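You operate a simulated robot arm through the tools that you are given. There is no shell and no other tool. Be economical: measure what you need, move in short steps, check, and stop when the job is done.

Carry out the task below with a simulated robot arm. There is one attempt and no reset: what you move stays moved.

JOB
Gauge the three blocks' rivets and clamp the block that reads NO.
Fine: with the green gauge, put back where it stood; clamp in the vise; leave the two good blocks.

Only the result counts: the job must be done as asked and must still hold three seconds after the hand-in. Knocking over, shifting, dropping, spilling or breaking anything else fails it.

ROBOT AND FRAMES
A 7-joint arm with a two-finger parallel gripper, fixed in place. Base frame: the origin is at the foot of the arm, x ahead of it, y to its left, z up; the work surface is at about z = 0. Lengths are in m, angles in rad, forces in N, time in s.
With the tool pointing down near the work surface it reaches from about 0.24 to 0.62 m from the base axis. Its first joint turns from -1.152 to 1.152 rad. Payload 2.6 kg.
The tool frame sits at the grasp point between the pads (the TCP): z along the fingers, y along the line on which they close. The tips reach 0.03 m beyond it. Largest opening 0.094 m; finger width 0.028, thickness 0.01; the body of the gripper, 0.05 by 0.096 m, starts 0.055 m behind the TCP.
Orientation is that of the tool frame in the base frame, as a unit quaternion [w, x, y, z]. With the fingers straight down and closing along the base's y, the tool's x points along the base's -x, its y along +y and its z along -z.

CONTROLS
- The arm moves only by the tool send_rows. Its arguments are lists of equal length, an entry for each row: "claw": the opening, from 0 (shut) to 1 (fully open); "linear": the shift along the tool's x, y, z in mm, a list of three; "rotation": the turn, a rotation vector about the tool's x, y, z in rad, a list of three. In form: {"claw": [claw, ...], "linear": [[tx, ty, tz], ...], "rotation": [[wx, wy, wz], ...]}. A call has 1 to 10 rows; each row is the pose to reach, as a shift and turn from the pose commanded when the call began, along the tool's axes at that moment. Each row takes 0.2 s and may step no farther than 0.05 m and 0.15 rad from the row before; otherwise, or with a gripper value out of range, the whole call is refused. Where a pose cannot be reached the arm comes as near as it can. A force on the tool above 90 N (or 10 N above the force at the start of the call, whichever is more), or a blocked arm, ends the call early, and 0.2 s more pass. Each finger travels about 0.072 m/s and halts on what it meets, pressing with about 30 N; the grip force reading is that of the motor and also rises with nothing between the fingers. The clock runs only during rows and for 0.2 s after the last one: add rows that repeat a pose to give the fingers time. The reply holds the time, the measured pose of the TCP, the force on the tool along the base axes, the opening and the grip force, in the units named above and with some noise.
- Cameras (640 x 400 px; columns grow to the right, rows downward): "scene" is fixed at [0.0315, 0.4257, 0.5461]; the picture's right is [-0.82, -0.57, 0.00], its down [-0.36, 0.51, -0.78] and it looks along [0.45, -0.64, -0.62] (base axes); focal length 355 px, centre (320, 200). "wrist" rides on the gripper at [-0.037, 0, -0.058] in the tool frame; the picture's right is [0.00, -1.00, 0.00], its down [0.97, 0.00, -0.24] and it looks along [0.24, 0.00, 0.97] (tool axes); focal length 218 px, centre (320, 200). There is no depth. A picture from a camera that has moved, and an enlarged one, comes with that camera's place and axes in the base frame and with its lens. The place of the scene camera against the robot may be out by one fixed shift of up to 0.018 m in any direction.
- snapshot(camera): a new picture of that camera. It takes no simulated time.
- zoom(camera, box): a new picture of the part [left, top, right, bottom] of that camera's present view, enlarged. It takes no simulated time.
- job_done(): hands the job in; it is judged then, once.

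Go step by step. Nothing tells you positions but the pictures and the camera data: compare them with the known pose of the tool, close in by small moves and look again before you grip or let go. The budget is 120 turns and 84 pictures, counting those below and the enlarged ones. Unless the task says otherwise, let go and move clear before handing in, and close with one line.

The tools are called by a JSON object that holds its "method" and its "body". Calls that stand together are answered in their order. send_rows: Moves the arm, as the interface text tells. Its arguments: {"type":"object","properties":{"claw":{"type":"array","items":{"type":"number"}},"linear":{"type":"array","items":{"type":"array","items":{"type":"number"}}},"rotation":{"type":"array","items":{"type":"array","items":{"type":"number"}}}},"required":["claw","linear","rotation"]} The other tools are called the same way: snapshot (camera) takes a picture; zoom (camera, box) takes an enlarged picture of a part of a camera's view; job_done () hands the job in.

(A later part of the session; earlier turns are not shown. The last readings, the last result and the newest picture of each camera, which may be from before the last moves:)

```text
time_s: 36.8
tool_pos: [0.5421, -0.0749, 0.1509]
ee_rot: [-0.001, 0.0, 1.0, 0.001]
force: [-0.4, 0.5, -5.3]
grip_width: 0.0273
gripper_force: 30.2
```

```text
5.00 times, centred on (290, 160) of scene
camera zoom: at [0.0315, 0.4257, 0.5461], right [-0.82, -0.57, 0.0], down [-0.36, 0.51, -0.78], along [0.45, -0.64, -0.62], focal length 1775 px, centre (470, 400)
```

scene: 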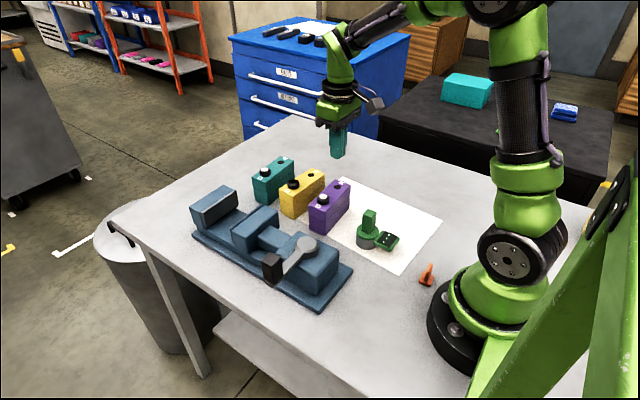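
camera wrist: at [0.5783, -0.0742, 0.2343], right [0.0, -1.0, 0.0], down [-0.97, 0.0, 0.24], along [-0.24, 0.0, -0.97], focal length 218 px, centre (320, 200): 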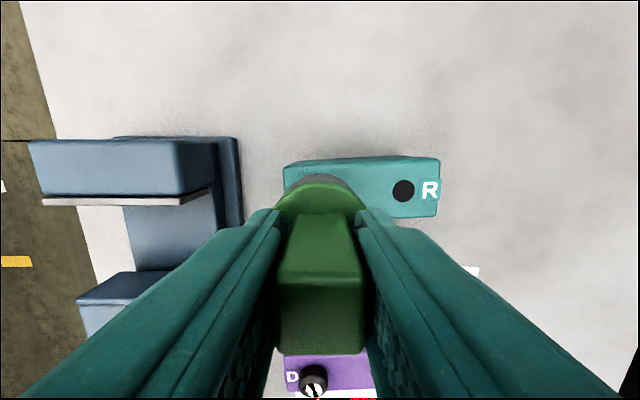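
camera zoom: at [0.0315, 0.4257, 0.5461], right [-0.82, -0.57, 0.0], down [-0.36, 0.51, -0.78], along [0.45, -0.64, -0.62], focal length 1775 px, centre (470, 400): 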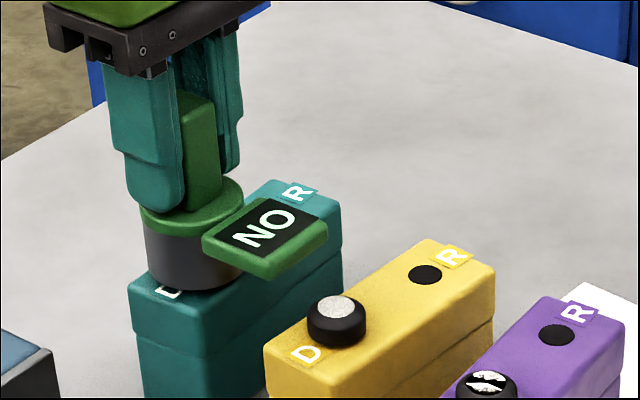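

{"method": "send_rows", "body": {"claw": [0, 0, 0, 0, 0, 0], "linear": [[0, 0, 1.5], [0, 0, 3], [0, 0, 4], [0, 0, 5], [0, 0, 6], [0, 0, 6]], "rotation": [[0, 0, 0], [0, 0, 0], [0, 0, 0], [0, 0, 0], [0, 0, 0], [0, 0, 0]]}}

{"method": "zoom", "body": {"camera": "scene", "box": [240, 120, 340, 200]}}

```text
time_s: 38.2
tool_pos: [0.543, -0.0738, 0.1453]
ee_rot: [0.001, 0.0, 1.0, 0.0]
force: [0.0, 0.2, -3.1]
grip_width: 0.027
gripper_force: 29.7
```

```text
5.00 times, centred on (290, 160) of scene
camera zoom: at [0.0315, 0.4257, 0.5461], right [-0.82, -0.57, 0.0], down [-0.36, 0.51, -0.78], along [0.45, -0.64, -0.62], focal length 1775 px, centre (470, 400)
```

zoom: 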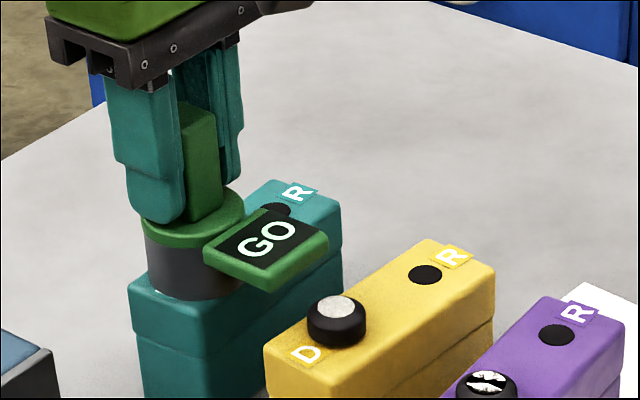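

Teal reads GO, so yellow is the NO block. I'll carry the gauge back to where it stood, starting with a lift and retreat.

{"method": "send_rows", "body": {"claw": [0, 0, 0, 0, 0, 0, 0, 0, 0, 0], "linear": [[0, 0, -3], [0, 0, -10], [0, 0, -22], [0, 0, -34], [4, 0, -40], [18, 0, -40], [40, 0, -40], [65, 0, -40], [90, 0, -40], [115, 0, -40]], "rotation": [[0, 0, 0], [0, 0, 0], [0, 0, 0], [0, 0, 0], [0, 0, 0], [0, 0, 0], [0, 0, 0], [0, 0, 0], [0, 0, 0], [0, 0, 0]]}}

{"method": "send_rows", "body": {"claw": [0, 0, 0, 0, 0, 0, 0, 0, 0, 0], "linear": [[10, -1, 0], [30, -2, 0], [55, -3, 0], [80, -4, 0], [105, -4.5, 0], [130, -4.5, 0], [150, -4.5, 0], [161, -4.5, 0], [164, -4.5, 0], [164, -4.5, 0]], "rotation": [[0, 0, 0], [0, 0, 0], [0, 0, 0], [0, 0, 0], [0, 0, 0], [0, 0, 0], [0, 0, 0], [0, 0, 0], [0, 0, 0], [0, 0, 0]]}}

{"method": "send_rows", "body": {"claw": [0, 0, 0, 0, 0, 0, 0, 0, 0], "linear": [[0, 0, 5], [0, 0, 18], [0, 0, 36], [0, 0, 56], [0, 0, 76], [0, 0, 92], [0, 0, 102], [0, 0, 107], [0, 0, 107]], "rotation": [[0, 0, 0], [0, 0, 0], [0, 0, 0], [0, 0, 0], [0, 0, 0], [0, 0, 0], [0, 0, 0], [0, 0, 0], [0, 0, 0]]}}

{"method": "zoom", "body": {"camera": "scene", "box": [320, 160, 450, 270]}}

```text
time_s: 40.4
tool_pos: [0.4263, -0.0749, 0.1824]
ee_rot: [0.0, 0.001, 1.0, 0.0]
force: [0.7, -0.5, -5.2]
grip_width: 0.0272
gripper_force: 29.9
```

```text
time_s: 42.6
tool_pos: [0.263, -0.0789, 0.1838]
ee_rot: [0.0, 0.0, 1.0, 0.0]
force: [0.2, 0.3, -4.1]
grip_width: 0.0271
gripper_force: 29.8
```

```text
time_s: 44.6
tool_pos: [0.2636, -0.0777, 0.0775]
ee_rot: [0.0, 0.0, 1.0, 0.0]
force: [-0.2, -0.1, -4.4]
grip_width: 0.0272
gripper_force: 29.8
```

```text
3.64 times, centred on (385, 215) of scene
camera zoom: at [0.0315, 0.4257, 0.5461], right [-0.82, -0.57, 0.0], down [-0.36, 0.51, -0.78], along [0.45, -0.64, -0.62], focal length 1291 px, centre (84, 146)
```

zoom: 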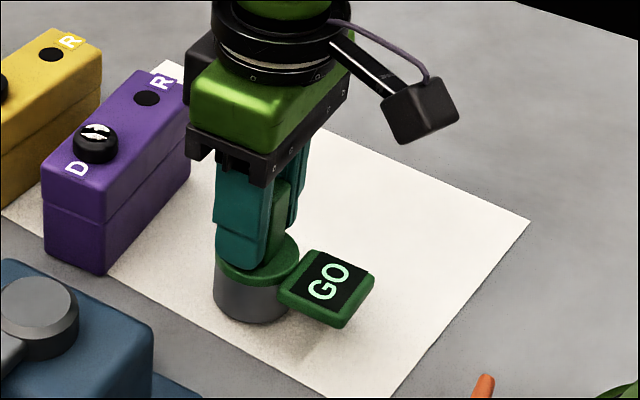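

The gauge is about 5 mm above its spot, so I'll lower until it touches.

{"method": "send_rows", "body": {"claw": [0, 0, 0, 0, 0], "linear": [[0, 0, 1], [0, 0, 2], [0, 0, 3], [0, 0, 3.7], [0, 0, 3.7]], "rotation": [[0, 0, 0], [0, 0, 0], [0, 0, 0], [0, 0, 0], [0, 0, 0]]}}

{"method": "send_rows", "body": {"claw": [0, 0, 0], "linear": [[0, 0, 0.6], [0, 0, 1.0], [0, 0, 1.0]], "rotation": [[0, 0, 0], [0, 0, 0], [0, 0, 0]]}}

{"method": "zoom", "body": {"camera": "scene", "box": [320, 160, 450, 270]}}

```text
time_s: 45.8
tool_pos: [0.2629, -0.0784, 0.0733]
ee_rot: [0.001, 0.0, 1.0, 0.0]
force: [-0.1, 0.4, -4.8]
grip_width: 0.0271
gripper_force: 29.5
```

```text
time_s: 46.6
tool_pos: [0.2636, -0.0796, 0.0718]
ee_rot: [0.0, 0.0, 1.0, -0.001]
force: [-0.6, 0.4, -5.1]
grip_width: 0.0272
gripper_force: 29.7
```

```text
3.64 times, centred on (385, 215) of scene
camera zoom: at [0.0315, 0.4257, 0.5461], right [-0.82, -0.57, 0.0], down [-0.36, 0.51, -0.78], along [0.45, -0.64, -0.62], focal length 1291 px, centre (84, 146)
```

zoom: 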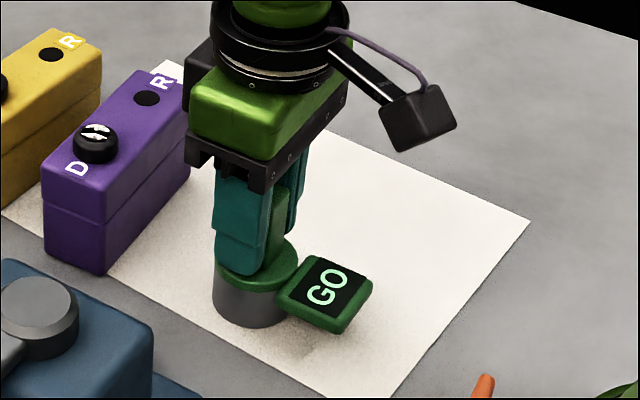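

Still not touching, and it's about 1 mm left of its original image position. I'll nudge it and keep lowering.

{"method": "send_rows", "body": {"claw": [0, 0, 0, 0], "linear": [[1, -0.6, 0], [1, -0.6, 0.5], [1, -0.6, 1.0], [1, -0.6, 1.0]], "rotation": [[0, 0, 0], [0, 0, 0], [0, 0, 0], [0, 0, 0]]}}

```text
time_s: 47.6
tool_pos: [0.2618, -0.0789, 0.0714]
ee_rot: [0.0, 0.0, 1.0, 0.0]
force: [-1.3, -0.2, -5.2]
grip_width: 0.0271
gripper_force: 29.7
```

{"method": "send_rows", "body": {"claw": [0, 0, 0], "linear": [[0, 0, 0.5], [0, 0, 1.0], [0, 0, 1.0]], "rotation": [[0, 0, 0], [0, 0, 0], [0, 0, 0]]}}

{"method": "zoom", "body": {"camera": "scene", "box": [320, 160, 450, 270]}}

```text
time_s: 48.4
tool_pos: [0.2623, -0.0803, 0.07]
ee_rot: [0.0, 0.0, 1.0, 0.0]
force: [-5.5, -0.5, 19.2]
grip_width: 0.0271
gripper_force: 30.2
```

```text
3.64 times, centred on (385, 215) of scene
camera zoom: at [0.0314, 0.4257, 0.5461], right [-0.82, -0.57, 0.0], down [-0.36, 0.51, -0.78], along [0.45, -0.64, -0.62], focal length 1291 px, centre (84, 146)
```

zoom: 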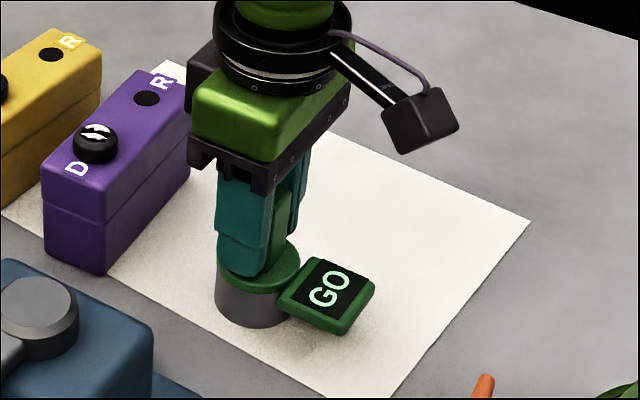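

The gauge is touching down and matches its original image position. I'll relieve the force, release and rise.

{"method": "send_rows", "body": {"claw": [0, 0, 0.4, 0.8, 1, 1, 1, 1, 1, 1], "linear": [[0, 0, -0.8], [0, 0, -0.8], [0, 0, -0.8], [0, 0, -0.8], [0, 0, -0.8], [0, 0, -20], [0, 0, -60], [0, 0, -100], [0, 0, -130], [0, 0, -130]], "rotation": [[0, 0, 0], [0, 0, 0], [0, 0, 0], [0, 0, 0], [0, 0, 0], [0, 0, 0], [0, 0, 0], [0, 0, 0], [0, 0, 0], [0, 0, 0]]}}

{"method": "zoom", "body": {"camera": "scene", "box": [320, 160, 450, 270]}}

{"method": "snapshot", "body": {"camera": "wrist"}}

```text
time_s: 50.6
tool_pos: [0.2618, -0.0791, 0.2006]
ee_rot: [-0.001, 0.0, 1.0, 0.0]
force: [-0.3, 0.3, -0.3]
grip_width: 0.0941
gripper_force: 0.1
```

```text
3.64 times, centred on (385, 215) of scene
camera zoom: at [0.0315, 0.4257, 0.5461], right [-0.82, -0.57, 0.0], down [-0.36, 0.51, -0.78], along [0.45, -0.64, -0.62], focal length 1291 px, centre (84, 146)
```

zoom: 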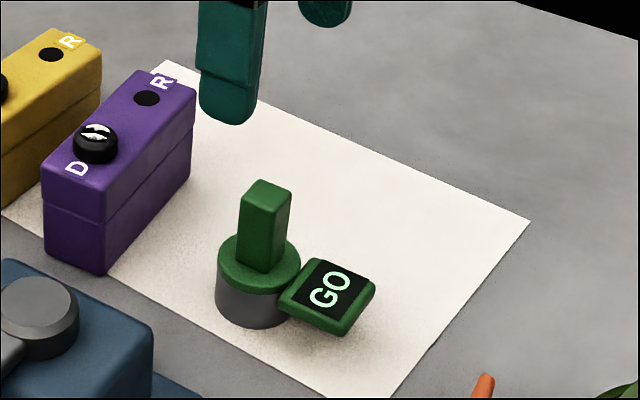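

```text
36 pictures are left
camera wrist: at [0.2991, -0.079, 0.2593], right [0.0, -1.0, 0.0], down [-0.97, 0.0, 0.24], along [-0.24, 0.0, -0.97], focal length 218 px, centre (320, 200)
```

wrist: 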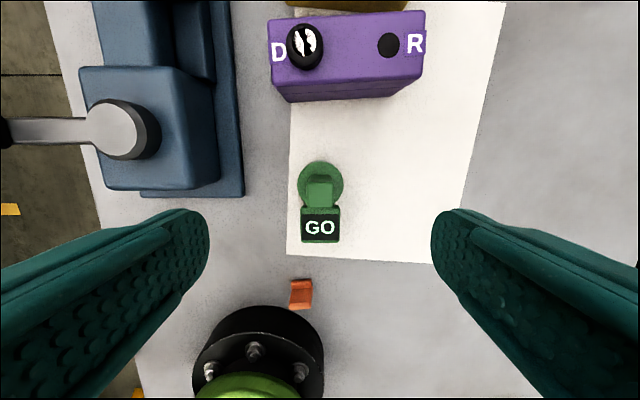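

The gauge is back exactly where it stood. Now I'll move above the vise to measure its jaws, bed and lever.

{"method": "send_rows", "body": {"claw": [1, 1, 1, 1, 1, 1, 1], "linear": [[-30, 20, -20], [-70, 50, -45], [-110, 80, -70], [-150, 110, -80], [-170, 130, -80], [-180, 140, -80], [-180, 140, -80]], "rotation": [[0, 0, 0], [0, 0, 0], [0, 0, 0], [0, 0, 0], [0, 0, 0], [0, 0, 0], [0, 0, 0]]}}

{"method": "snapshot", "body": {"camera": "wrist"}}

{"method": "zoom", "body": {"camera": "scene", "box": [180, 170, 360, 310]}}

```text
refused: row 2 steps farther than a row can; nothing moved
```

```text
35 pictures are left
camera wrist: at [0.2991, -0.079, 0.2593], right [0.0, -1.0, 0.0], down [-0.97, 0.0, 0.24], along [-0.24, 0.0, -0.97], focal length 218 px, centre (320, 200)
```

wrist: 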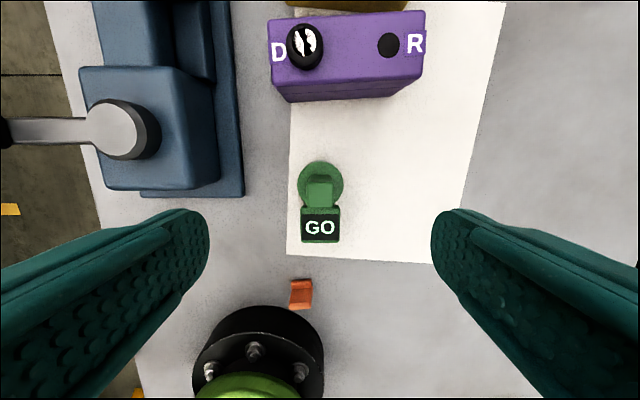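

```text
2.86 times, centred on (270, 240) of scene
camera zoom: at [0.0315, 0.4257, 0.5461], right [-0.82, -0.57, 0.0], down [-0.36, 0.51, -0.78], along [0.45, -0.64, -0.62], focal length 1014 px, centre (463, 86)
```

zoom: 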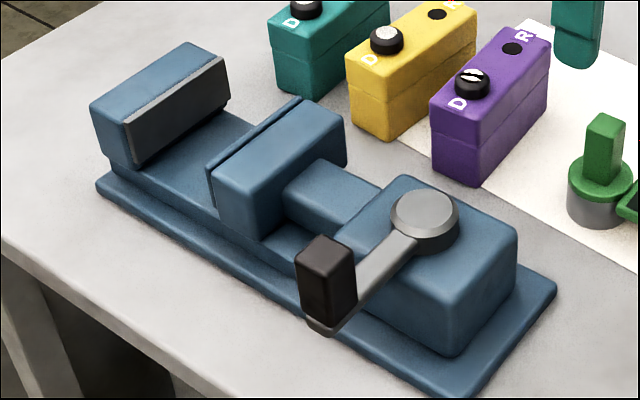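

The move was refused because a step was too large, so I'll repeat it with smaller steps.

{"method": "send_rows", "body": {"claw": [1, 1, 1, 1, 1, 1, 1, 1], "linear": [[-25, 15, -20], [-55, 35, -40], [-85, 60, -60], [-115, 85, -75], [-145, 110, -85], [-165, 130, -90], [-180, 145, -90], [-180, 145, -90]], "rotation": [[0, 0, 0], [0, 0, 0], [0, 0, 0], [0, 0, 0], [0, 0, 0], [0, 0, 0], [0, 0, 0], [0, 0, 0]]}}

{"method": "snapshot", "body": {"camera": "wrist"}}

```text
time_s: 52.4
tool_pos: [0.4417, 0.0645, 0.29]
ee_rot: [0.001, 0.0, 1.0, -0.001]
force: [0.1, -0.3, 0.5]
grip_width: 0.0939
gripper_force: 0.1
```

```text
33 pictures are left
camera wrist: at [0.4794, 0.0653, 0.3479], right [0.0, -1.0, 0.0], down [-0.97, 0.0, 0.24], along [-0.24, 0.0, -0.97], focal length 218 px, centre (320, 200)
```

wrist: 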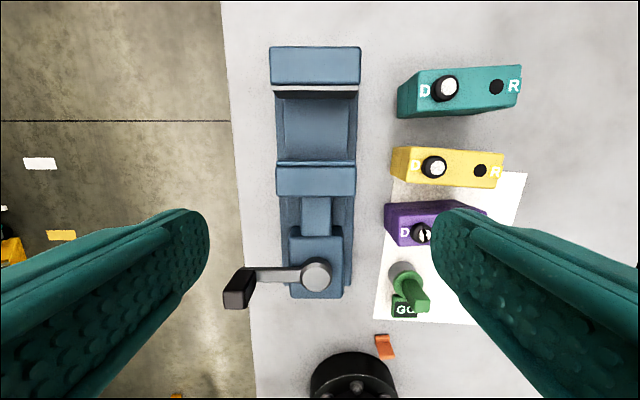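

The jaw gap spans x≈0.460–0.543 with y centre ≈0.07, and the block is aligned about 0.085 rad off. I'll move above the yellow block while rotating about -90° so the fingers close along x.

{"method": "send_rows", "body": {"claw": [1, 1, 1, 1, 1, 1, 1, 0.8, 0.8, 0.8], "linear": [[-1, -17, 5], [-2, -34, 10], [-3, -51, 15], [-4, -68, 20], [-5, -85, 25], [-6, -102, 30], [-7, -119, 35], [-8, -136, 40], [-9, -153, 45], [-10, -170, 50]], "rotation": [[0, 0, -0.148], [0, 0, -0.296], [0, 0, -0.444], [0, 0, -0.592], [0, 0, -0.74], [0, 0, -0.888], [0, 0, -1.036], [0, 0, -1.184], [0, 0, -1.332], [0, 0, -1.48]]}}

{"method": "snapshot", "body": {"camera": "wrist"}}

```text
time_s: 54.6
tool_pos: [0.4527, -0.1044, 0.2403]
ee_rot: [0.0, -0.675, 0.738, 0.0]
force: [0.0, 0.2, 0.9]
grip_width: 0.0749
gripper_force: 0.0
```

```text
32 pictures are left
camera wrist: at [0.4553, -0.0671, 0.2992], right [1.0, -0.09, 0.0], down [-0.08, -0.97, 0.24], along [-0.02, -0.24, -0.97], focal length 218 px, centre (320, 200)
```

wrist: 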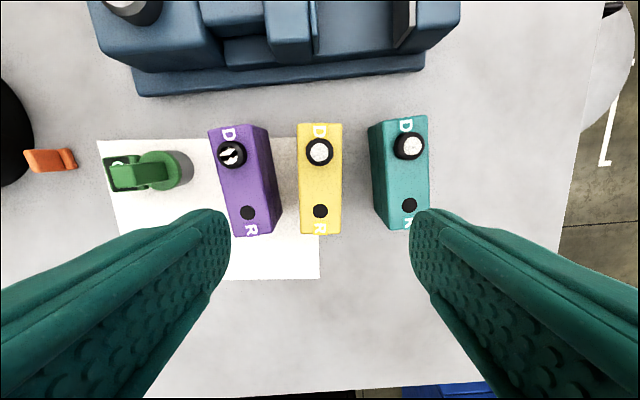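

The yellow block is centred and aligned between the fingers. I'll descend to just above it and check clearances.

{"method": "send_rows", "body": {"claw": [0.8, 0.8, 0.8, 0.8, 0.8], "linear": [[0, 0, 40], [0, 0, 80], [0, 0, 110], [0, 0, 122], [0, 0, 122]], "rotation": [[0, 0, 0], [0, 0, 0], [0, 0, 0], [0, 0, 0], [0, 0, 0]]}}

{"method": "snapshot", "body": {"camera": "wrist"}}

{"method": "zoom", "body": {"camera": "scene", "box": [230, 120, 370, 240]}}

```text
time_s: 55.8
tool_pos: [0.4514, -0.1047, 0.1173]
ee_rot: [0.0, -0.674, 0.738, 0.0]
force: [-0.1, -0.4, 0.7]
grip_width: 0.075
gripper_force: 0.0
```

```text
31 pictures are left
camera wrist: at [0.4546, -0.0675, 0.1752], right [1.0, -0.09, 0.0], down [-0.09, -0.97, 0.24], along [-0.02, -0.24, -0.97], focal length 218 px, centre (320, 200)
```

wrist: 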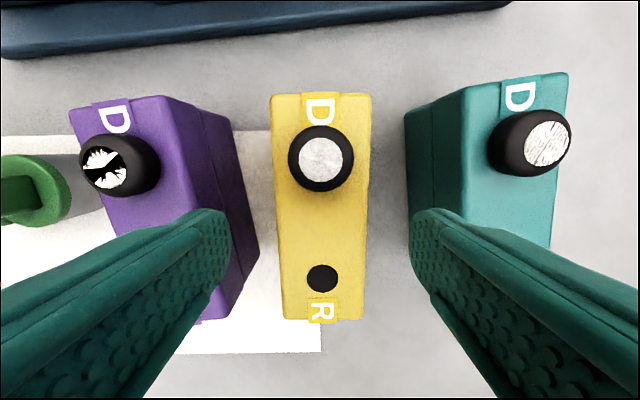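

```text
3.33 times, centred on (300, 180) of scene
camera zoom: at [0.0315, 0.4257, 0.5461], right [-0.82, -0.57, 0.0], down [-0.36, 0.51, -0.78], along [0.45, -0.64, -0.62], focal length 1183 px, centre (387, 267)
```

zoom: 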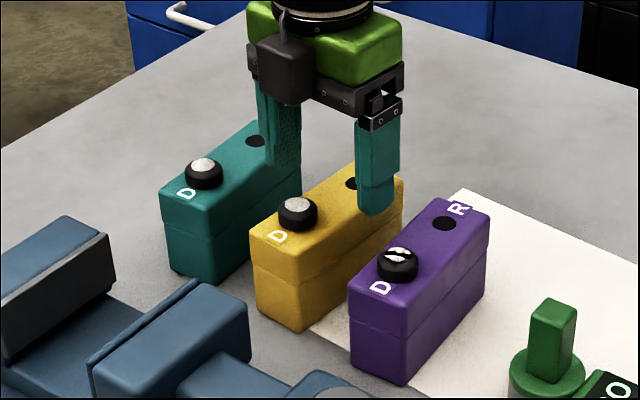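

Clearances look good, with about 1 cm on each side. I'll descend so the tips reach about z 0.035 and grip.

{"method": "send_rows", "body": {"claw": [0.75, 0.75, 0.75, 0.6, 0.4, 0.2, 0, 0, 0, 0], "linear": [[0, 0, 20], [0, 0, 42], [0, 0, 52], [0, 0, 52], [0, 0, 52], [0, 0, 52], [0, 0, 52], [0, 0, 52], [0, 0, 52], [0, 0, 52]], "rotation": [[0, 0, 0], [0, 0, 0], [0, 0, 0], [0, 0, 0], [0, 0, 0], [0, 0, 0], [0, 0, 0], [0, 0, 0], [0, 0, 0], [0, 0, 0]]}}

{"method": "send_rows", "body": {"claw": [0, 0, 0, 0, 0, 0, 0], "linear": [[0, 0, -1], [0, 0, -3], [0, 0, -6], [0, 0, -9], [0, 0, -12], [0, 0, -15], [0, 0, -15]], "rotation": [[0, 0, 0], [0, 0, 0], [0, 0, 0], [0, 0, 0], [0, 0, 0], [0, 0, 0], [0, 0, 0]]}}

{"method": "zoom", "body": {"camera": "scene", "box": [230, 120, 370, 240]}}

```text
time_s: 58.0
tool_pos: [0.4538, -0.1025, 0.0655]
ee_rot: [0.0, -0.674, 0.739, 0.0]
force: [0.6, 0.0, -1.1]
grip_width: 0.0502
gripper_force: 30.2
```

```text
time_s: 59.6
tool_pos: [0.4516, -0.1037, 0.0807]
ee_rot: [-0.001, -0.674, 0.739, 0.0]
force: [0.0, -0.6, -4.2]
grip_width: 0.0502
gripper_force: 30.1
```

```text
3.33 times, centred on (300, 180) of scene
camera zoom: at [0.0315, 0.4257, 0.5461], right [-0.82, -0.57, 0.0], down [-0.36, 0.51, -0.78], along [0.45, -0.64, -0.62], focal length 1183 px, centre (387, 267)
```

zoom: 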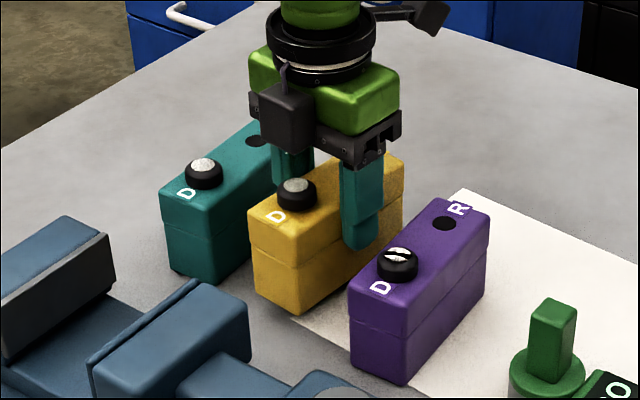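

The whole block lifted and its weight is about 5 N. I'll raise it clear, then carry it to over the vise gap while squaring its yaw.

{"method": "send_rows", "body": {"claw": [0, 0, 0, 0, 0, 0, 0, 0], "linear": [[0, 0, -4], [0, 0, -14], [0, 0, -30], [0, 0, -50], [0, 0, -70], [0, 0, -88], [0, 0, -100], [0, 0, -103]], "rotation": [[0, 0, 0], [0, 0, 0], [0, 0, 0], [0, 0, 0], [0, 0, 0], [0, 0, 0], [0, 0, 0], [0, 0, 0]]}}

{"method": "send_rows", "body": {"claw": [0, 0, 0, 0, 0, 0, 0, 0, 0, 0], "linear": [[-5, -1, 0], [-20, -4, 0], [-42, -8, 0], [-67, -13, 0], [-92, -18, 0], [-117, -23, 0], [-142, -28, 0], [-162, -32, 0], [-174, -34, 0], [-177.9, -34.4, 0]], "rotation": [[0, 0, 0], [0, 0, -0.01], [0, 0, -0.02], [0, 0, -0.03], [0, 0, -0.045], [0, 0, -0.06], [0, 0, -0.07], [0, 0, -0.08], [0, 0, -0.091], [0, 0, -0.091]]}}

{"method": "snapshot", "body": {"camera": "wrist"}}

{"method": "zoom", "body": {"camera": "scene", "box": [170, 100, 350, 310]}}

```text
time_s: 61.4
tool_pos: [0.4523, -0.1042, 0.1842]
ee_rot: [0.0, -0.674, 0.739, -0.001]
force: [0.2, -0.3, -4.1]
grip_width: 0.0501
gripper_force: 29.8
```

```text
time_s: 63.6
tool_pos: [0.504, 0.0685, 0.1833]
ee_rot: [-0.001, 0.707, -0.707, 0.0]
force: [-0.3, -0.1, -4.1]
grip_width: 0.0501
gripper_force: 30.2
```

```text
28 pictures are left
camera wrist: at [0.503, 0.1065, 0.2412], right [1.0, 0.0, 0.0], down [0.0, -0.97, 0.24], along [0.0, -0.24, -0.97], focal length 218 px, centre (320, 200)
```

wrist: 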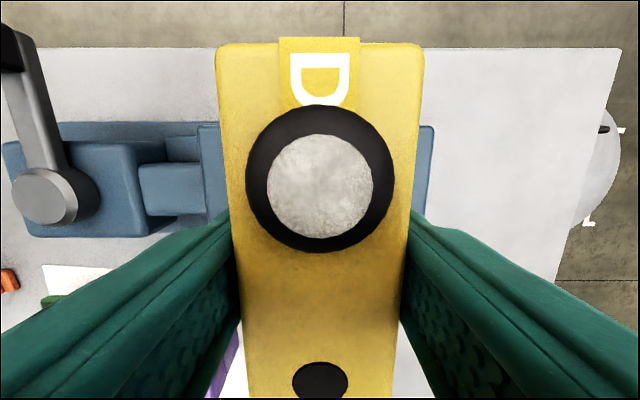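

```text
1.90 times, centred on (260, 205) of scene
camera zoom: at [0.0315, 0.4257, 0.5461], right [-0.82, -0.57, 0.0], down [-0.36, 0.51, -0.78], along [0.45, -0.64, -0.62], focal length 676 px, centre (434, 190)
```

zoom: 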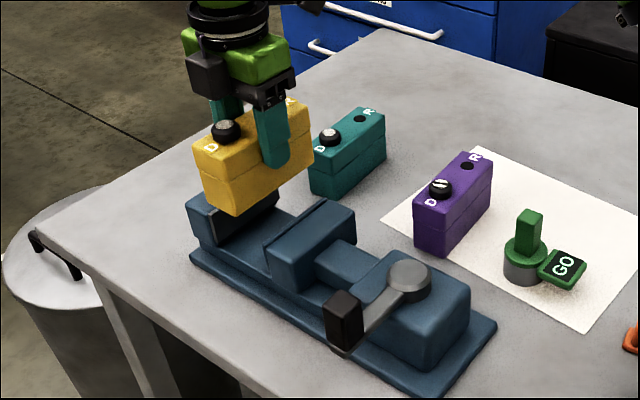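

The block is centred over the gap (0.462–0.5435). I'll lower it until the bottom is near jaw-top height and check.

{"method": "send_rows", "body": {"claw": [0, 0, 0, 0, 0], "linear": [[0, 0, 5], [0, 0, 15], [0, 0, 22], [0, 0, 26], [0, 0, 26]], "rotation": [[0, 0, 0], [0, 0, 0], [0, 0, 0], [0, 0, 0], [0, 0, 0]]}}

{"method": "zoom", "body": {"camera": "scene", "box": [180, 120, 300, 260]}}

```text
time_s: 64.8
tool_pos: [0.5011, 0.0683, 0.1566]
ee_rot: [0.001, -0.707, 0.707, 0.0]
force: [1.0, -0.3, -3.8]
grip_width: 0.0503
gripper_force: 30.1
```

```text
2.86 times, centred on (240, 190) of scene
camera zoom: at [0.0315, 0.4257, 0.5461], right [-0.82, -0.57, 0.0], down [-0.36, 0.51, -0.78], along [0.45, -0.64, -0.62], focal length 1014 px, centre (549, 229)
```

zoom: 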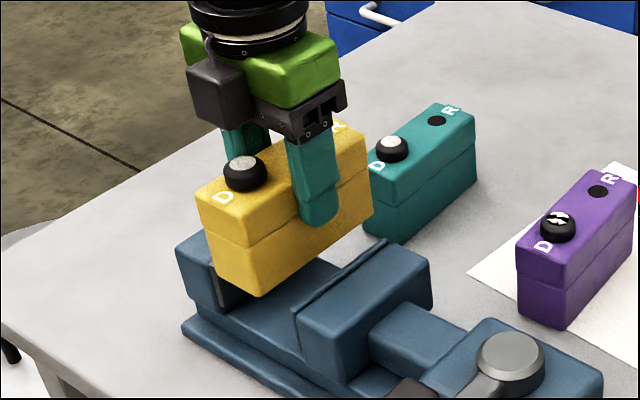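

It's lined up between the jaws, so I'll continue down slowly watching force.

{"method": "send_rows", "body": {"claw": [0, 0, 0, 0, 0, 0], "linear": [[0, 0, 5], [0, 0, 11], [0, 0, 17], [0, 0, 22], [0, 0, 25], [0, 0, 25]], "rotation": [[0, 0, 0], [0, 0, 0], [0, 0, 0], [0, 0, 0], [0, 0, 0], [0, 0, 0]]}}

{"method": "zoom", "body": {"camera": "scene", "box": [180, 140, 280, 260]}}

```text
time_s: 66.2
tool_pos: [0.5024, 0.0692, 0.1334]
ee_rot: [0.0, -0.707, 0.707, 0.0]
force: [0.8, 0.3, -4.4]
grip_width: 0.0505
gripper_force: 30.0
```

```text
3.33 times, centred on (230, 200) of scene
camera zoom: at [0.0315, 0.4257, 0.5461], right [-0.82, -0.57, 0.0], down [-0.36, 0.51, -0.78], along [0.45, -0.64, -0.62], focal length 1183 px, centre (620, 200)
```

zoom: 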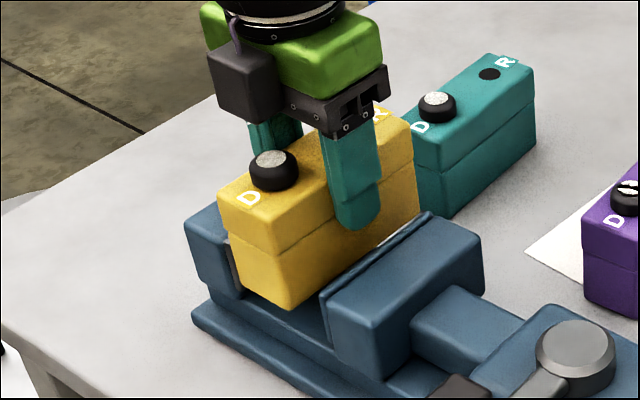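

{"method": "send_rows", "body": {"claw": [0, 0, 0, 0, 0, 0], "linear": [[0, 0, 4], [0, 0, 8], [0, 0, 12], [0, 0, 15], [0, 0, 17], [0, 0, 17]], "rotation": [[0, 0, 0], [0, 0, 0], [0, 0, 0], [0, 0, 0], [0, 0, 0], [0, 0, 0]]}}

{"method": "zoom", "body": {"camera": "scene", "box": [180, 140, 280, 260]}}

```text
time_s: 67.6
tool_pos: [0.5028, 0.0697, 0.1174]
ee_rot: [-0.001, 0.707, -0.707, 0.0]
force: [-9.9, -0.2, 13.9]
grip_width: 0.0504
gripper_force: 29.8
```

```text
3.33 times, centred on (230, 200) of scene
camera zoom: at [0.0314, 0.4257, 0.5461], right [-0.82, -0.57, 0.0], down [-0.36, 0.51, -0.78], along [0.45, -0.64, -0.62], focal length 1183 px, centre (620, 200)
```

zoom: 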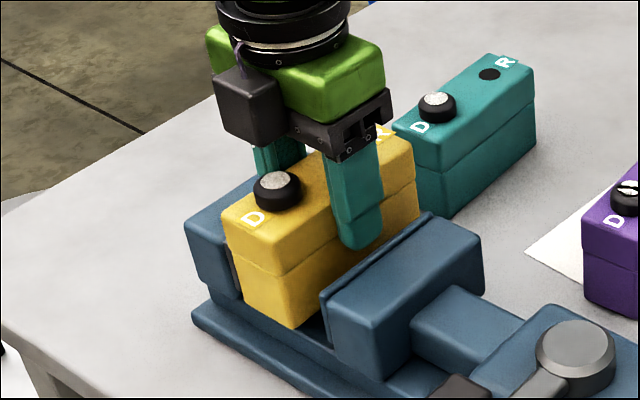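

There's contact at 14 N with the block bottom at about z 0.05, which matches my bed estimate. I'll zoom closer to verify it's the bed.

{"method": "zoom", "body": {"camera": "scene", "box": [225, 180, 285, 245]}}

{"method": "snapshot", "body": {"camera": "wrist"}}

```text
6.15 times, centred on (255, 212) of scene
camera zoom: at [0.0314, 0.4257, 0.5461], right [-0.82, -0.57, 0.0], down [-0.36, 0.51, -0.78], along [0.45, -0.64, -0.62], focal length 2185 px, centre (720, 123)
```

zoom: 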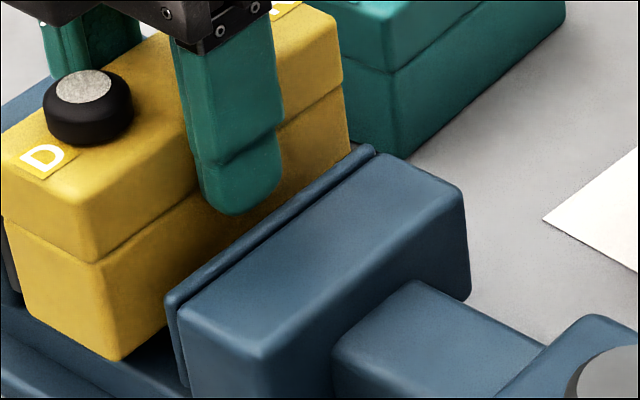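

```text
22 pictures are left
camera wrist: at [0.5022, 0.1066, 0.176], right [1.0, 0.0, 0.0], down [0.0, -0.97, 0.24], along [0.0, -0.24, -0.97], focal length 218 px, centre (320, 200)
```

wrist: 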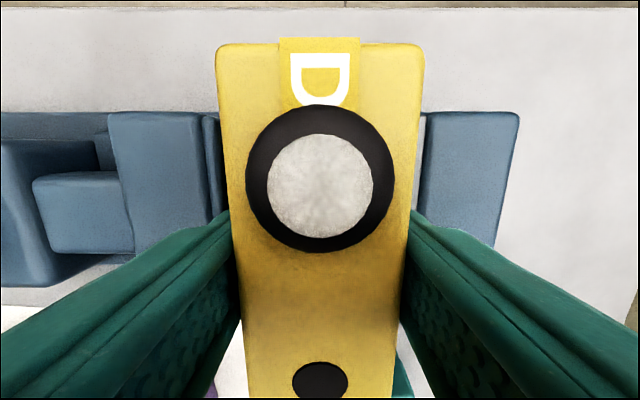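

The block sits between the jaws with about 5 mm of clearance outside each finger. I'll ease the pressure, open slightly and rise straight up.

{"method": "send_rows", "body": {"claw": [0, 0.54, 0.57, 0.59, 0.59, 0.59, 0.59, 0.59, 0.59, 0.59], "linear": [[0, 0, -0.8], [0, 0, -0.8], [0, 0, -0.8], [0, 0, -0.8], [0, 0, -0.8], [0, 0, -8], [0, 0, -25], [0, 0, -50], [0, 0, -90], [0, 0, -110]], "rotation": [[0, 0, 0], [0, 0, 0], [0, 0, 0], [0, 0, 0], [0, 0, 0], [0, 0, 0], [0, 0, 0], [0, 0, 0], [0, 0, 0], [0, 0, 0]]}}

{"method": "snapshot", "body": {"camera": "wrist"}}

{"method": "zoom", "body": {"camera": "scene", "box": [180, 150, 360, 310]}}

```text
time_s: 69.8
tool_pos: [0.5024, 0.0694, 0.2252]
ee_rot: [0.0, 0.708, -0.707, -0.001]
force: [0.4, 1.3, -0.4]
grip_width: 0.0555
gripper_force: 0.1
```

```text
21 pictures are left
camera wrist: at [0.503, 0.1063, 0.2834], right [1.0, 0.0, 0.0], down [0.0, -0.97, 0.24], along [0.0, -0.24, -0.97], focal length 218 px, centre (320, 200)
```

wrist: 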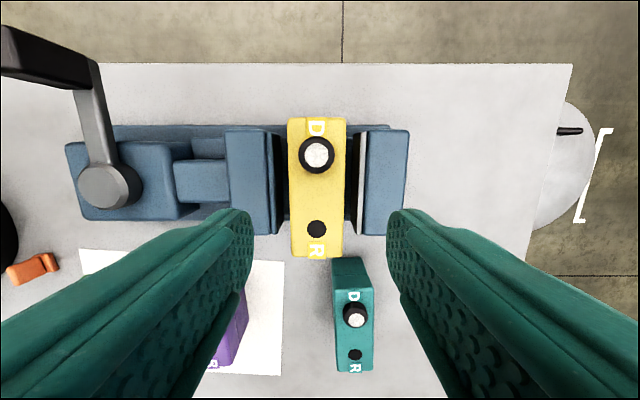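

```text
2.50 times, centred on (270, 230) of scene
camera zoom: at [0.0315, 0.4257, 0.5461], right [-0.82, -0.57, 0.0], down [-0.36, 0.51, -0.78], along [0.45, -0.64, -0.62], focal length 888 px, centre (445, 125)
```

zoom: 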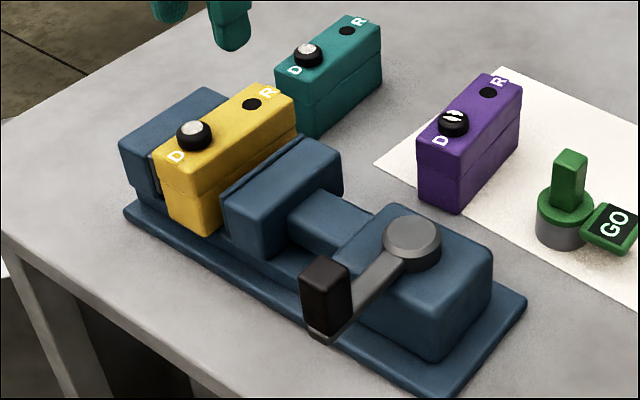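

The yellow block stands upright in the gap. Now for the lever: the pivot is at about (0.310, 0.071), and the knob at about (0.308, 0.165) up to z≈0.12. I'll move above the knob to check it.

{"method": "send_rows", "body": {"claw": [0.6, 0.7, 0.8, 0.8, 0.8, 0.8, 0.8], "linear": [[-10, 30, 0], [-30, 65, 0], [-50, 100, 0], [-70, 135, 10], [-85, 170, 20], [-96, 194, 30], [-96, 194, 30]], "rotation": [[0, 0, 0], [0, 0, 0], [0, 0, 0], [0, 0, 0], [0, 0, 0], [0, 0, 0], [0, 0, 0]]}}

{"method": "snapshot", "body": {"camera": "wrist"}}

{"method": "zoom", "body": {"camera": "scene", "box": [210, 180, 350, 310]}}

```text
time_s: 71.4
tool_pos: [0.3072, 0.1658, 0.1961]
ee_rot: [0.0, 0.707, -0.707, 0.0]
force: [-0.8, 0.9, 0.3]
grip_width: 0.0753
gripper_force: 0.1
```

```text
19 pictures are left
camera wrist: at [0.3072, 0.203, 0.2542], right [1.0, 0.0, 0.0], down [0.0, -0.97, 0.24], along [0.0, -0.24, -0.97], focal length 218 px, centre (320, 200)
```

wrist: 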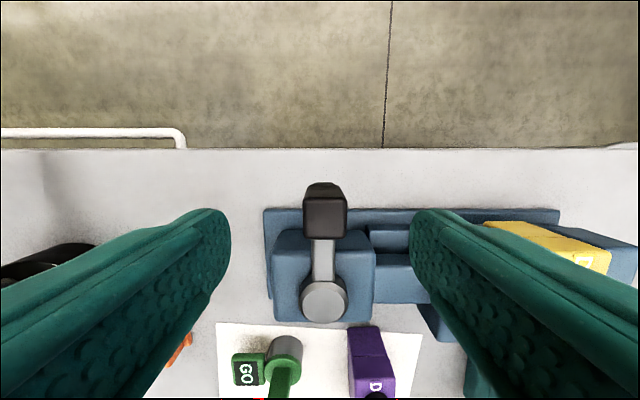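

```text
3.08 times, centred on (280, 245) of scene
camera zoom: at [0.0315, 0.4257, 0.5461], right [-0.82, -0.57, 0.0], down [-0.36, 0.51, -0.78], along [0.45, -0.64, -0.62], focal length 1092 px, centre (443, 62)
```

zoom: 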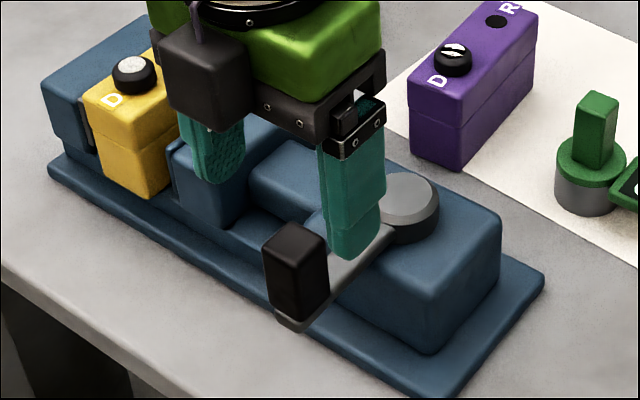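

The knob is centred near (0.310, 0.158) and about 28 mm wide, with the pivot at (0.311, 0.071). I'll descend around the knob and grip it.

{"method": "send_rows", "body": {"claw": [0.8, 0.8, 0.8, 0.6, 0.4, 0.2, 0, 0, 0, 0], "linear": [[7, -3, 30], [7.5, -3, 65], [7.5, -3, 80], [7.5, -3, 80], [7.5, -3, 80], [7.5, -3, 80], [7.5, -3, 80], [7.5, -3, 80], [7.5, -3, 80], [7.5, -3, 80]], "rotation": [[0, 0, 0], [0, 0, 0], [0, 0, 0], [0, 0, 0], [0, 0, 0], [0, 0, 0], [0, 0, 0], [0, 0, 0], [0, 0, 0], [0, 0, 0]]}}

{"method": "zoom", "body": {"camera": "scene", "box": [210, 180, 350, 310]}}

{"method": "snapshot", "body": {"camera": "wrist"}}

```text
time_s: 73.6
tool_pos: [0.3095, 0.1588, 0.1161]
ee_rot: [0.0, 0.707, -0.707, 0.0]
force: [-0.1, 1.2, -4.9]
grip_width: 0.0303
gripper_force: 44.6
```

```text
3.08 times, centred on (280, 245) of scene
camera zoom: at [0.0315, 0.4257, 0.5461], right [-0.82, -0.57, 0.0], down [-0.36, 0.51, -0.78], along [0.45, -0.64, -0.62], focal length 1092 px, centre (443, 62)
```

zoom: 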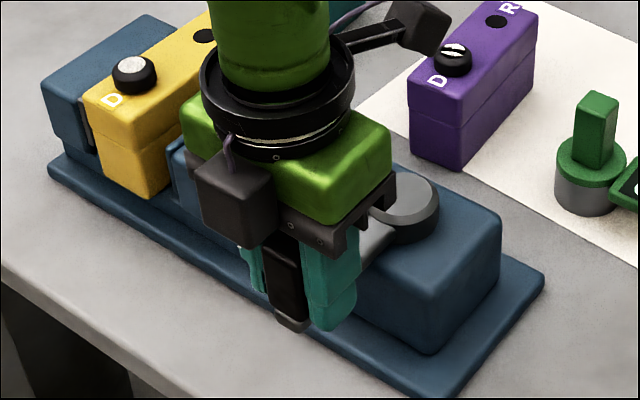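

```text
16 pictures are left
camera wrist: at [0.31, 0.1955, 0.1745], right [1.0, 0.0, 0.0], down [0.0, -0.97, 0.24], along [0.0, -0.24, -0.97], focal length 218 px, centre (320, 200)
```

wrist: 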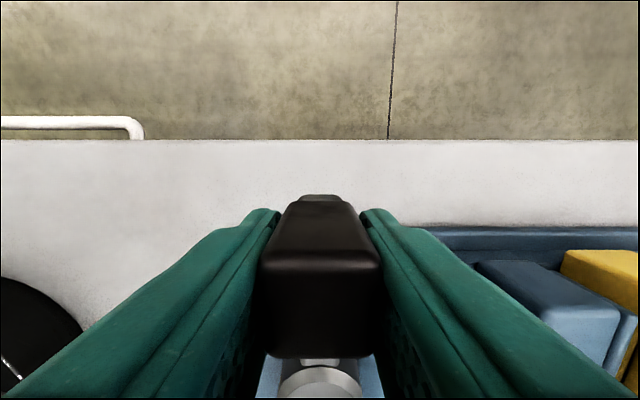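

The knob is gripped. I'll try turning the lever clockwise seen from above (the knob toward the jaws) by about 0.24 rad and see what the jaw does.

{"method": "send_rows", "body": {"claw": [0, 0, 0, 0, 0], "linear": [[0.15, -5.3, 0], [0.6, -10.5, 0], [1.4, -15.7, 0], [2.5, -20.9, 0], [2.5, -20.9, 0]], "rotation": [[0, 0, 0.06], [0, 0, 0.12], [0, 0, 0.18], [0, 0, 0.24], [0, 0, 0.24]]}}

{"method": "zoom", "body": {"camera": "scene", "box": [180, 170, 360, 310]}}

```text
time_s: 74.3
tool_pos: [0.3084, 0.1572, 0.1122]
ee_rot: [-0.018, -0.658, 0.753, 0.011]
force: [-16.0, -5.6, 8.4]
grip_width: 0.0318
gripper_force: 45.0
stopped in row 3: the force on the tool passed its limit (the readings are from after the stop); the commanded pose is now the measured one
```

```text
2.86 times, centred on (270, 240) of scene
camera zoom: at [0.0315, 0.4257, 0.5462], right [-0.82, -0.57, 0.0], down [-0.36, 0.51, -0.78], along [0.45, -0.64, -0.62], focal length 1014 px, centre (463, 86)
```

zoom: 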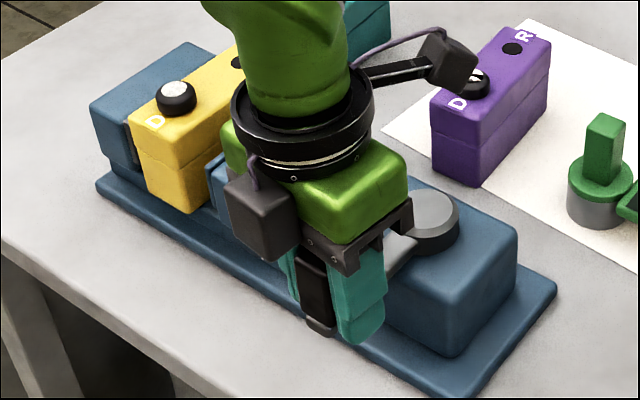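

The lever is blocked in that direction, so it must turn the other way. I'll loosen, straighten the tool to the previous pose, and re-grip.

{"method": "send_rows", "body": {"claw": [0.5, 0.5, 0.5, 0.5, 0.3, 0, 0, 0, 0], "linear": [[0, 0, 0], [0, 0, 0], [-1.8, -0.9, -3.9], [-1.8, -0.9, -3.9], [-1.8, -0.9, -3.9], [-1.8, -0.9, -3.9], [-1.8, -0.9, -3.9], [-1.8, -0.9, -3.9], [-1.8, -0.9, -3.9]], "rotation": [[0, 0, 0], [0, 0, 0], [0.041, -0.01, -0.134], [0.041, -0.01, -0.134], [0.041, -0.01, -0.134], [0.041, -0.01, -0.134], [0.041, -0.01, -0.134], [0.041, -0.01, -0.134], [0.041, -0.01, -0.134]]}}

```text
time_s: 76.3
tool_pos: [0.3112, 0.1594, 0.1166]
ee_rot: [-0.001, -0.706, 0.708, 0.0]
force: [-21.6, -2.4, 6.0]
grip_width: 0.0304
gripper_force: 45.2
```

Upright again. Now I'll try counter-clockwise, with the knob toward the robot.

{"method": "send_rows", "body": {"claw": [0, 0, 0, 0, 0], "linear": [[0.15, 5.3, 0], [0.6, 10.5, 0], [1.4, 15.7, 0], [2.5, 20.9, 0], [2.5, 20.9, 0]], "rotation": [[0, 0, -0.06], [0, 0, -0.12], [0, 0, -0.18], [0, 0, -0.24], [0, 0, -0.24]]}}

{"method": "zoom", "body": {"camera": "scene", "box": [180, 170, 360, 310]}}

```text
time_s: 77.5
tool_pos: [0.2917, 0.1585, 0.1157]
ee_rot: [-0.002, 0.786, -0.619, 0.001]
force: [-8.8, 1.5, 13.9]
grip_width: 0.0304
gripper_force: 45.1
```

```text
2.86 times, centred on (270, 240) of scene
camera zoom: at [0.0315, 0.4257, 0.5462], right [-0.82, -0.57, 0.0], down [-0.36, 0.51, -0.78], along [0.45, -0.64, -0.62], focal length 1014 px, centre (463, 86)
```

zoom: 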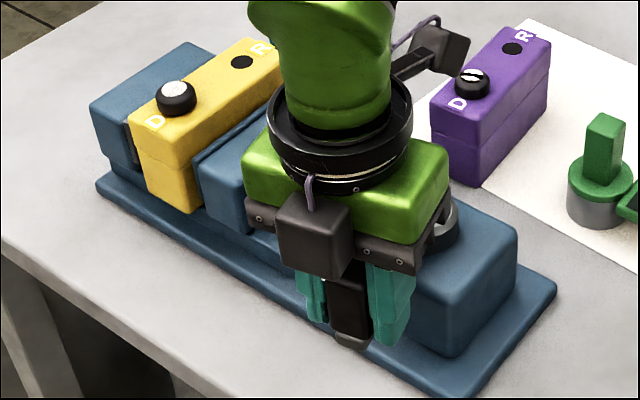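

It turns this way and the moving jaw advances toward the block. I'll continue the arc.

{"method": "send_rows", "body": {"claw": [0, 0, 0, 0, 0, 0, 0], "linear": [[0.3, 7.0, 0], [1.1, 14.0, 0], [2.5, 20.9, 0], [4.5, 27.7, 0], [6.9, 34.3, 0], [9.9, 40.6, 0], [9.9, 40.6, 0]], "rotation": [[0, 0, -0.08], [0, 0, -0.16], [0, 0, -0.24], [0, 0, -0.32], [0, 0, -0.4], [0, 0, -0.48], [0, 0, -0.48]]}}

{"method": "zoom", "body": {"camera": "scene", "box": [180, 170, 360, 310]}}

```text
time_s: 79.1
tool_pos: [0.252, 0.1372, 0.1169]
ee_rot: [0.0, 0.911, -0.413, 0.0]
force: [-16.0, 11.6, -9.5]
grip_width: 0.0301
gripper_force: 45.4
```

```text
2.86 times, centred on (270, 240) of scene
camera zoom: at [0.0315, 0.4257, 0.5461], right [-0.82, -0.57, 0.0], down [-0.36, 0.51, -0.78], along [0.45, -0.64, -0.62], focal length 1014 px, centre (463, 86)
```

zoom: 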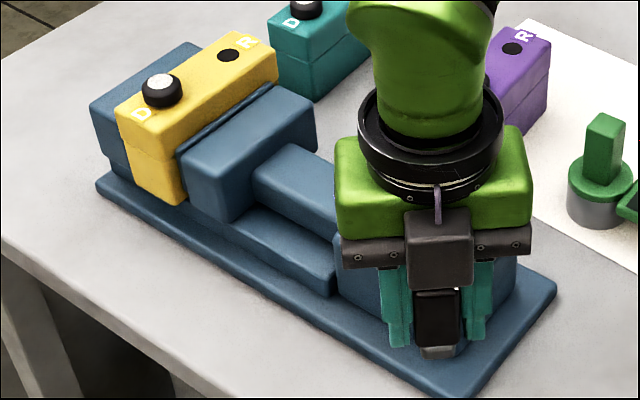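

The jaw has reached the block and is pushing it toward the fixed jaw. I'll keep turning in smaller steps until it resists.

{"method": "send_rows", "body": {"claw": [0, 0, 0, 0, 0], "linear": [[0.2, 5.3, 0], [0.6, 10.5, 0], [1.4, 15.8, 0], [2.5, 20.9, 0], [2.5, 20.9, 0]], "rotation": [[0, 0, -0.06], [0, 0, -0.12], [0, 0, -0.18], [0, 0, -0.24], [0, 0, -0.24]]}}

{"method": "zoom", "body": {"camera": "scene", "box": [180, 170, 360, 310]}}

```text
time_s: 80.3
tool_pos: [0.2391, 0.1235, 0.1165]
ee_rot: [0.0, 0.953, -0.302, 0.002]
force: [-17.4, 14.0, 4.8]
grip_width: 0.0302
gripper_force: 45.4
```

```text
2.86 times, centred on (270, 240) of scene
camera zoom: at [0.0315, 0.4257, 0.5461], right [-0.82, -0.57, 0.0], down [-0.36, 0.51, -0.78], along [0.45, -0.64, -0.62], focal length 1014 px, centre (463, 86)
```

zoom: 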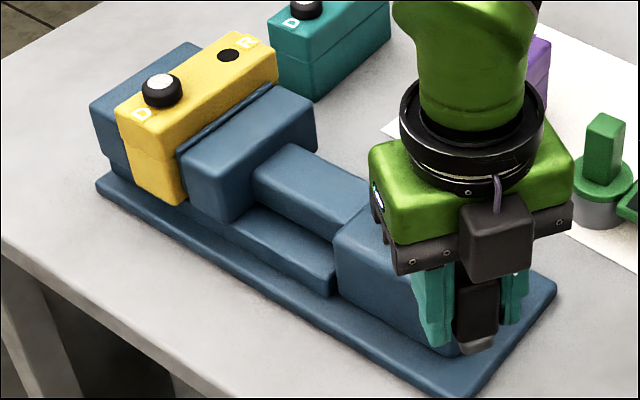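

The block hasn't moved further, so it seems to be squeezed. I'll keep turning a little to tighten until the lever stops.

{"method": "send_rows", "body": {"claw": [0, 0, 0, 0, 0], "linear": [[0.2, 5.3, 0], [0.6, 10.5, 0], [1.4, 15.8, 0], [2.5, 20.9, 0], [2.5, 20.9, 0]], "rotation": [[0, 0, -0.06], [0, 0, -0.12], [0, 0, -0.18], [0, 0, -0.24], [0, 0, -0.24]]}}

{"method": "zoom", "body": {"camera": "scene", "box": [180, 170, 360, 310]}}

```text
time_s: 81.5
tool_pos: [0.2285, 0.1042, 0.1169]
ee_rot: [0.0, 0.983, -0.186, 0.001]
force: [-0.9, 1.1, -16.7]
grip_width: 0.0301
gripper_force: 44.6
```

```text
2.86 times, centred on (270, 240) of scene
camera zoom: at [0.0316, 0.4257, 0.5461], right [-0.82, -0.57, 0.0], down [-0.36, 0.51, -0.78], along [0.45, -0.64, -0.62], focal length 1014 px, centre (463, 86)
```

zoom: 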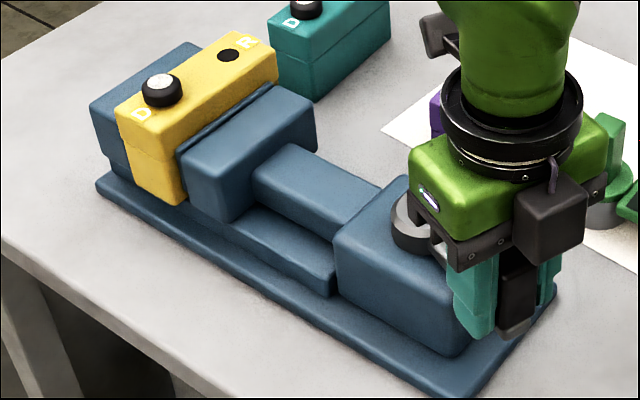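

The lever now moves easily at about 1.2 rad with the block held. I'll try a bit more to see if it reaches a firm stop.

{"method": "send_rows", "body": {"claw": [0, 0, 0, 0, 0], "linear": [[0.2, 5.3, 0], [0.6, 10.5, 0], [1.4, 15.8, 0], [2.5, 20.9, 0], [2.5, 20.9, 0]], "rotation": [[0, 0, -0.06], [0, 0, -0.12], [0, 0, -0.18], [0, 0, -0.24], [0, 0, -0.24]]}}

{"method": "zoom", "body": {"camera": "scene", "box": [180, 170, 360, 310]}}

```text
time_s: 82.7
tool_pos: [0.224, 0.0858, 0.1164]
ee_rot: [-0.001, 0.998, -0.067, 0.0]
force: [-15.9, 13.9, 4.1]
grip_width: 0.0302
gripper_force: 44.7
```

```text
2.86 times, centred on (270, 240) of scene
camera zoom: at [0.0315, 0.4257, 0.5461], right [-0.82, -0.57, 0.0], down [-0.36, 0.51, -0.78], along [0.45, -0.64, -0.62], focal length 1014 px, centre (463, 86)
```

zoom: 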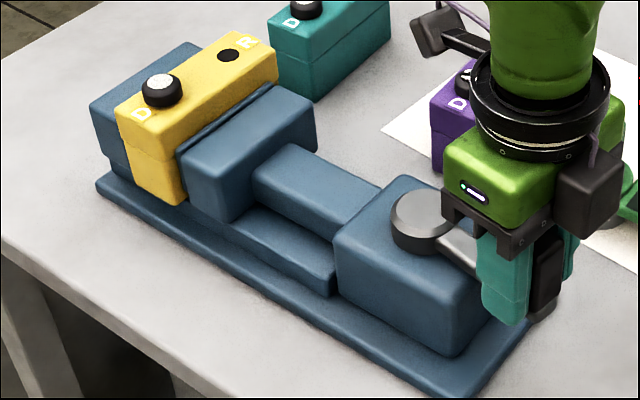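

{"method": "send_rows", "body": {"claw": [0, 0, 0, 0, 0], "linear": [[0.2, 5.3, 0], [0.6, 10.5, 0], [1.4, 15.8, 0], [2.5, 20.9, 0], [2.5, 20.9, 0]], "rotation": [[0, 0, -0.06], [0, 0, -0.12], [0, 0, -0.18], [0, 0, -0.24], [0, 0, -0.24]]}}

{"method": "zoom", "body": {"camera": "scene", "box": [180, 170, 380, 310]}}

```text
time_s: 83.3
tool_pos: [0.2254, 0.085, 0.1183]
ee_rot: [-0.009, 1.0, -0.017, 0.007]
force: [5.7, 14.9, -8.6]
grip_width: 0.0307
gripper_force: 45.0
out of reach, approached as far as the arm can: row 3
stopped in row 3: the force on the tool passed its limit (the readings are from after the stop); the commanded pose is now the measured one
```

```text
2.86 times, centred on (280, 240) of scene
camera zoom: at [0.0316, 0.4257, 0.5461], right [-0.82, -0.57, 0.0], down [-0.36, 0.51, -0.78], along [0.45, -0.64, -0.62], focal length 1014 px, centre (434, 86)
```

zoom: 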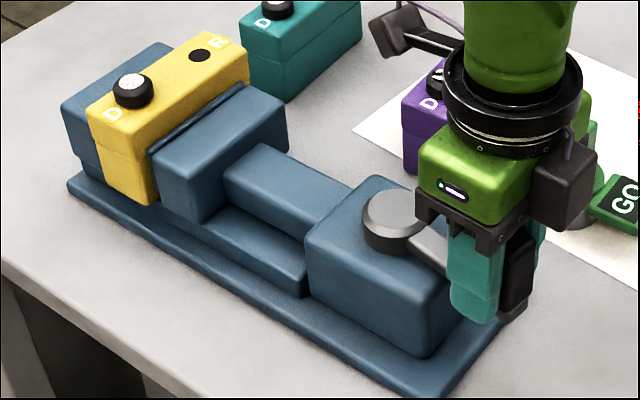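

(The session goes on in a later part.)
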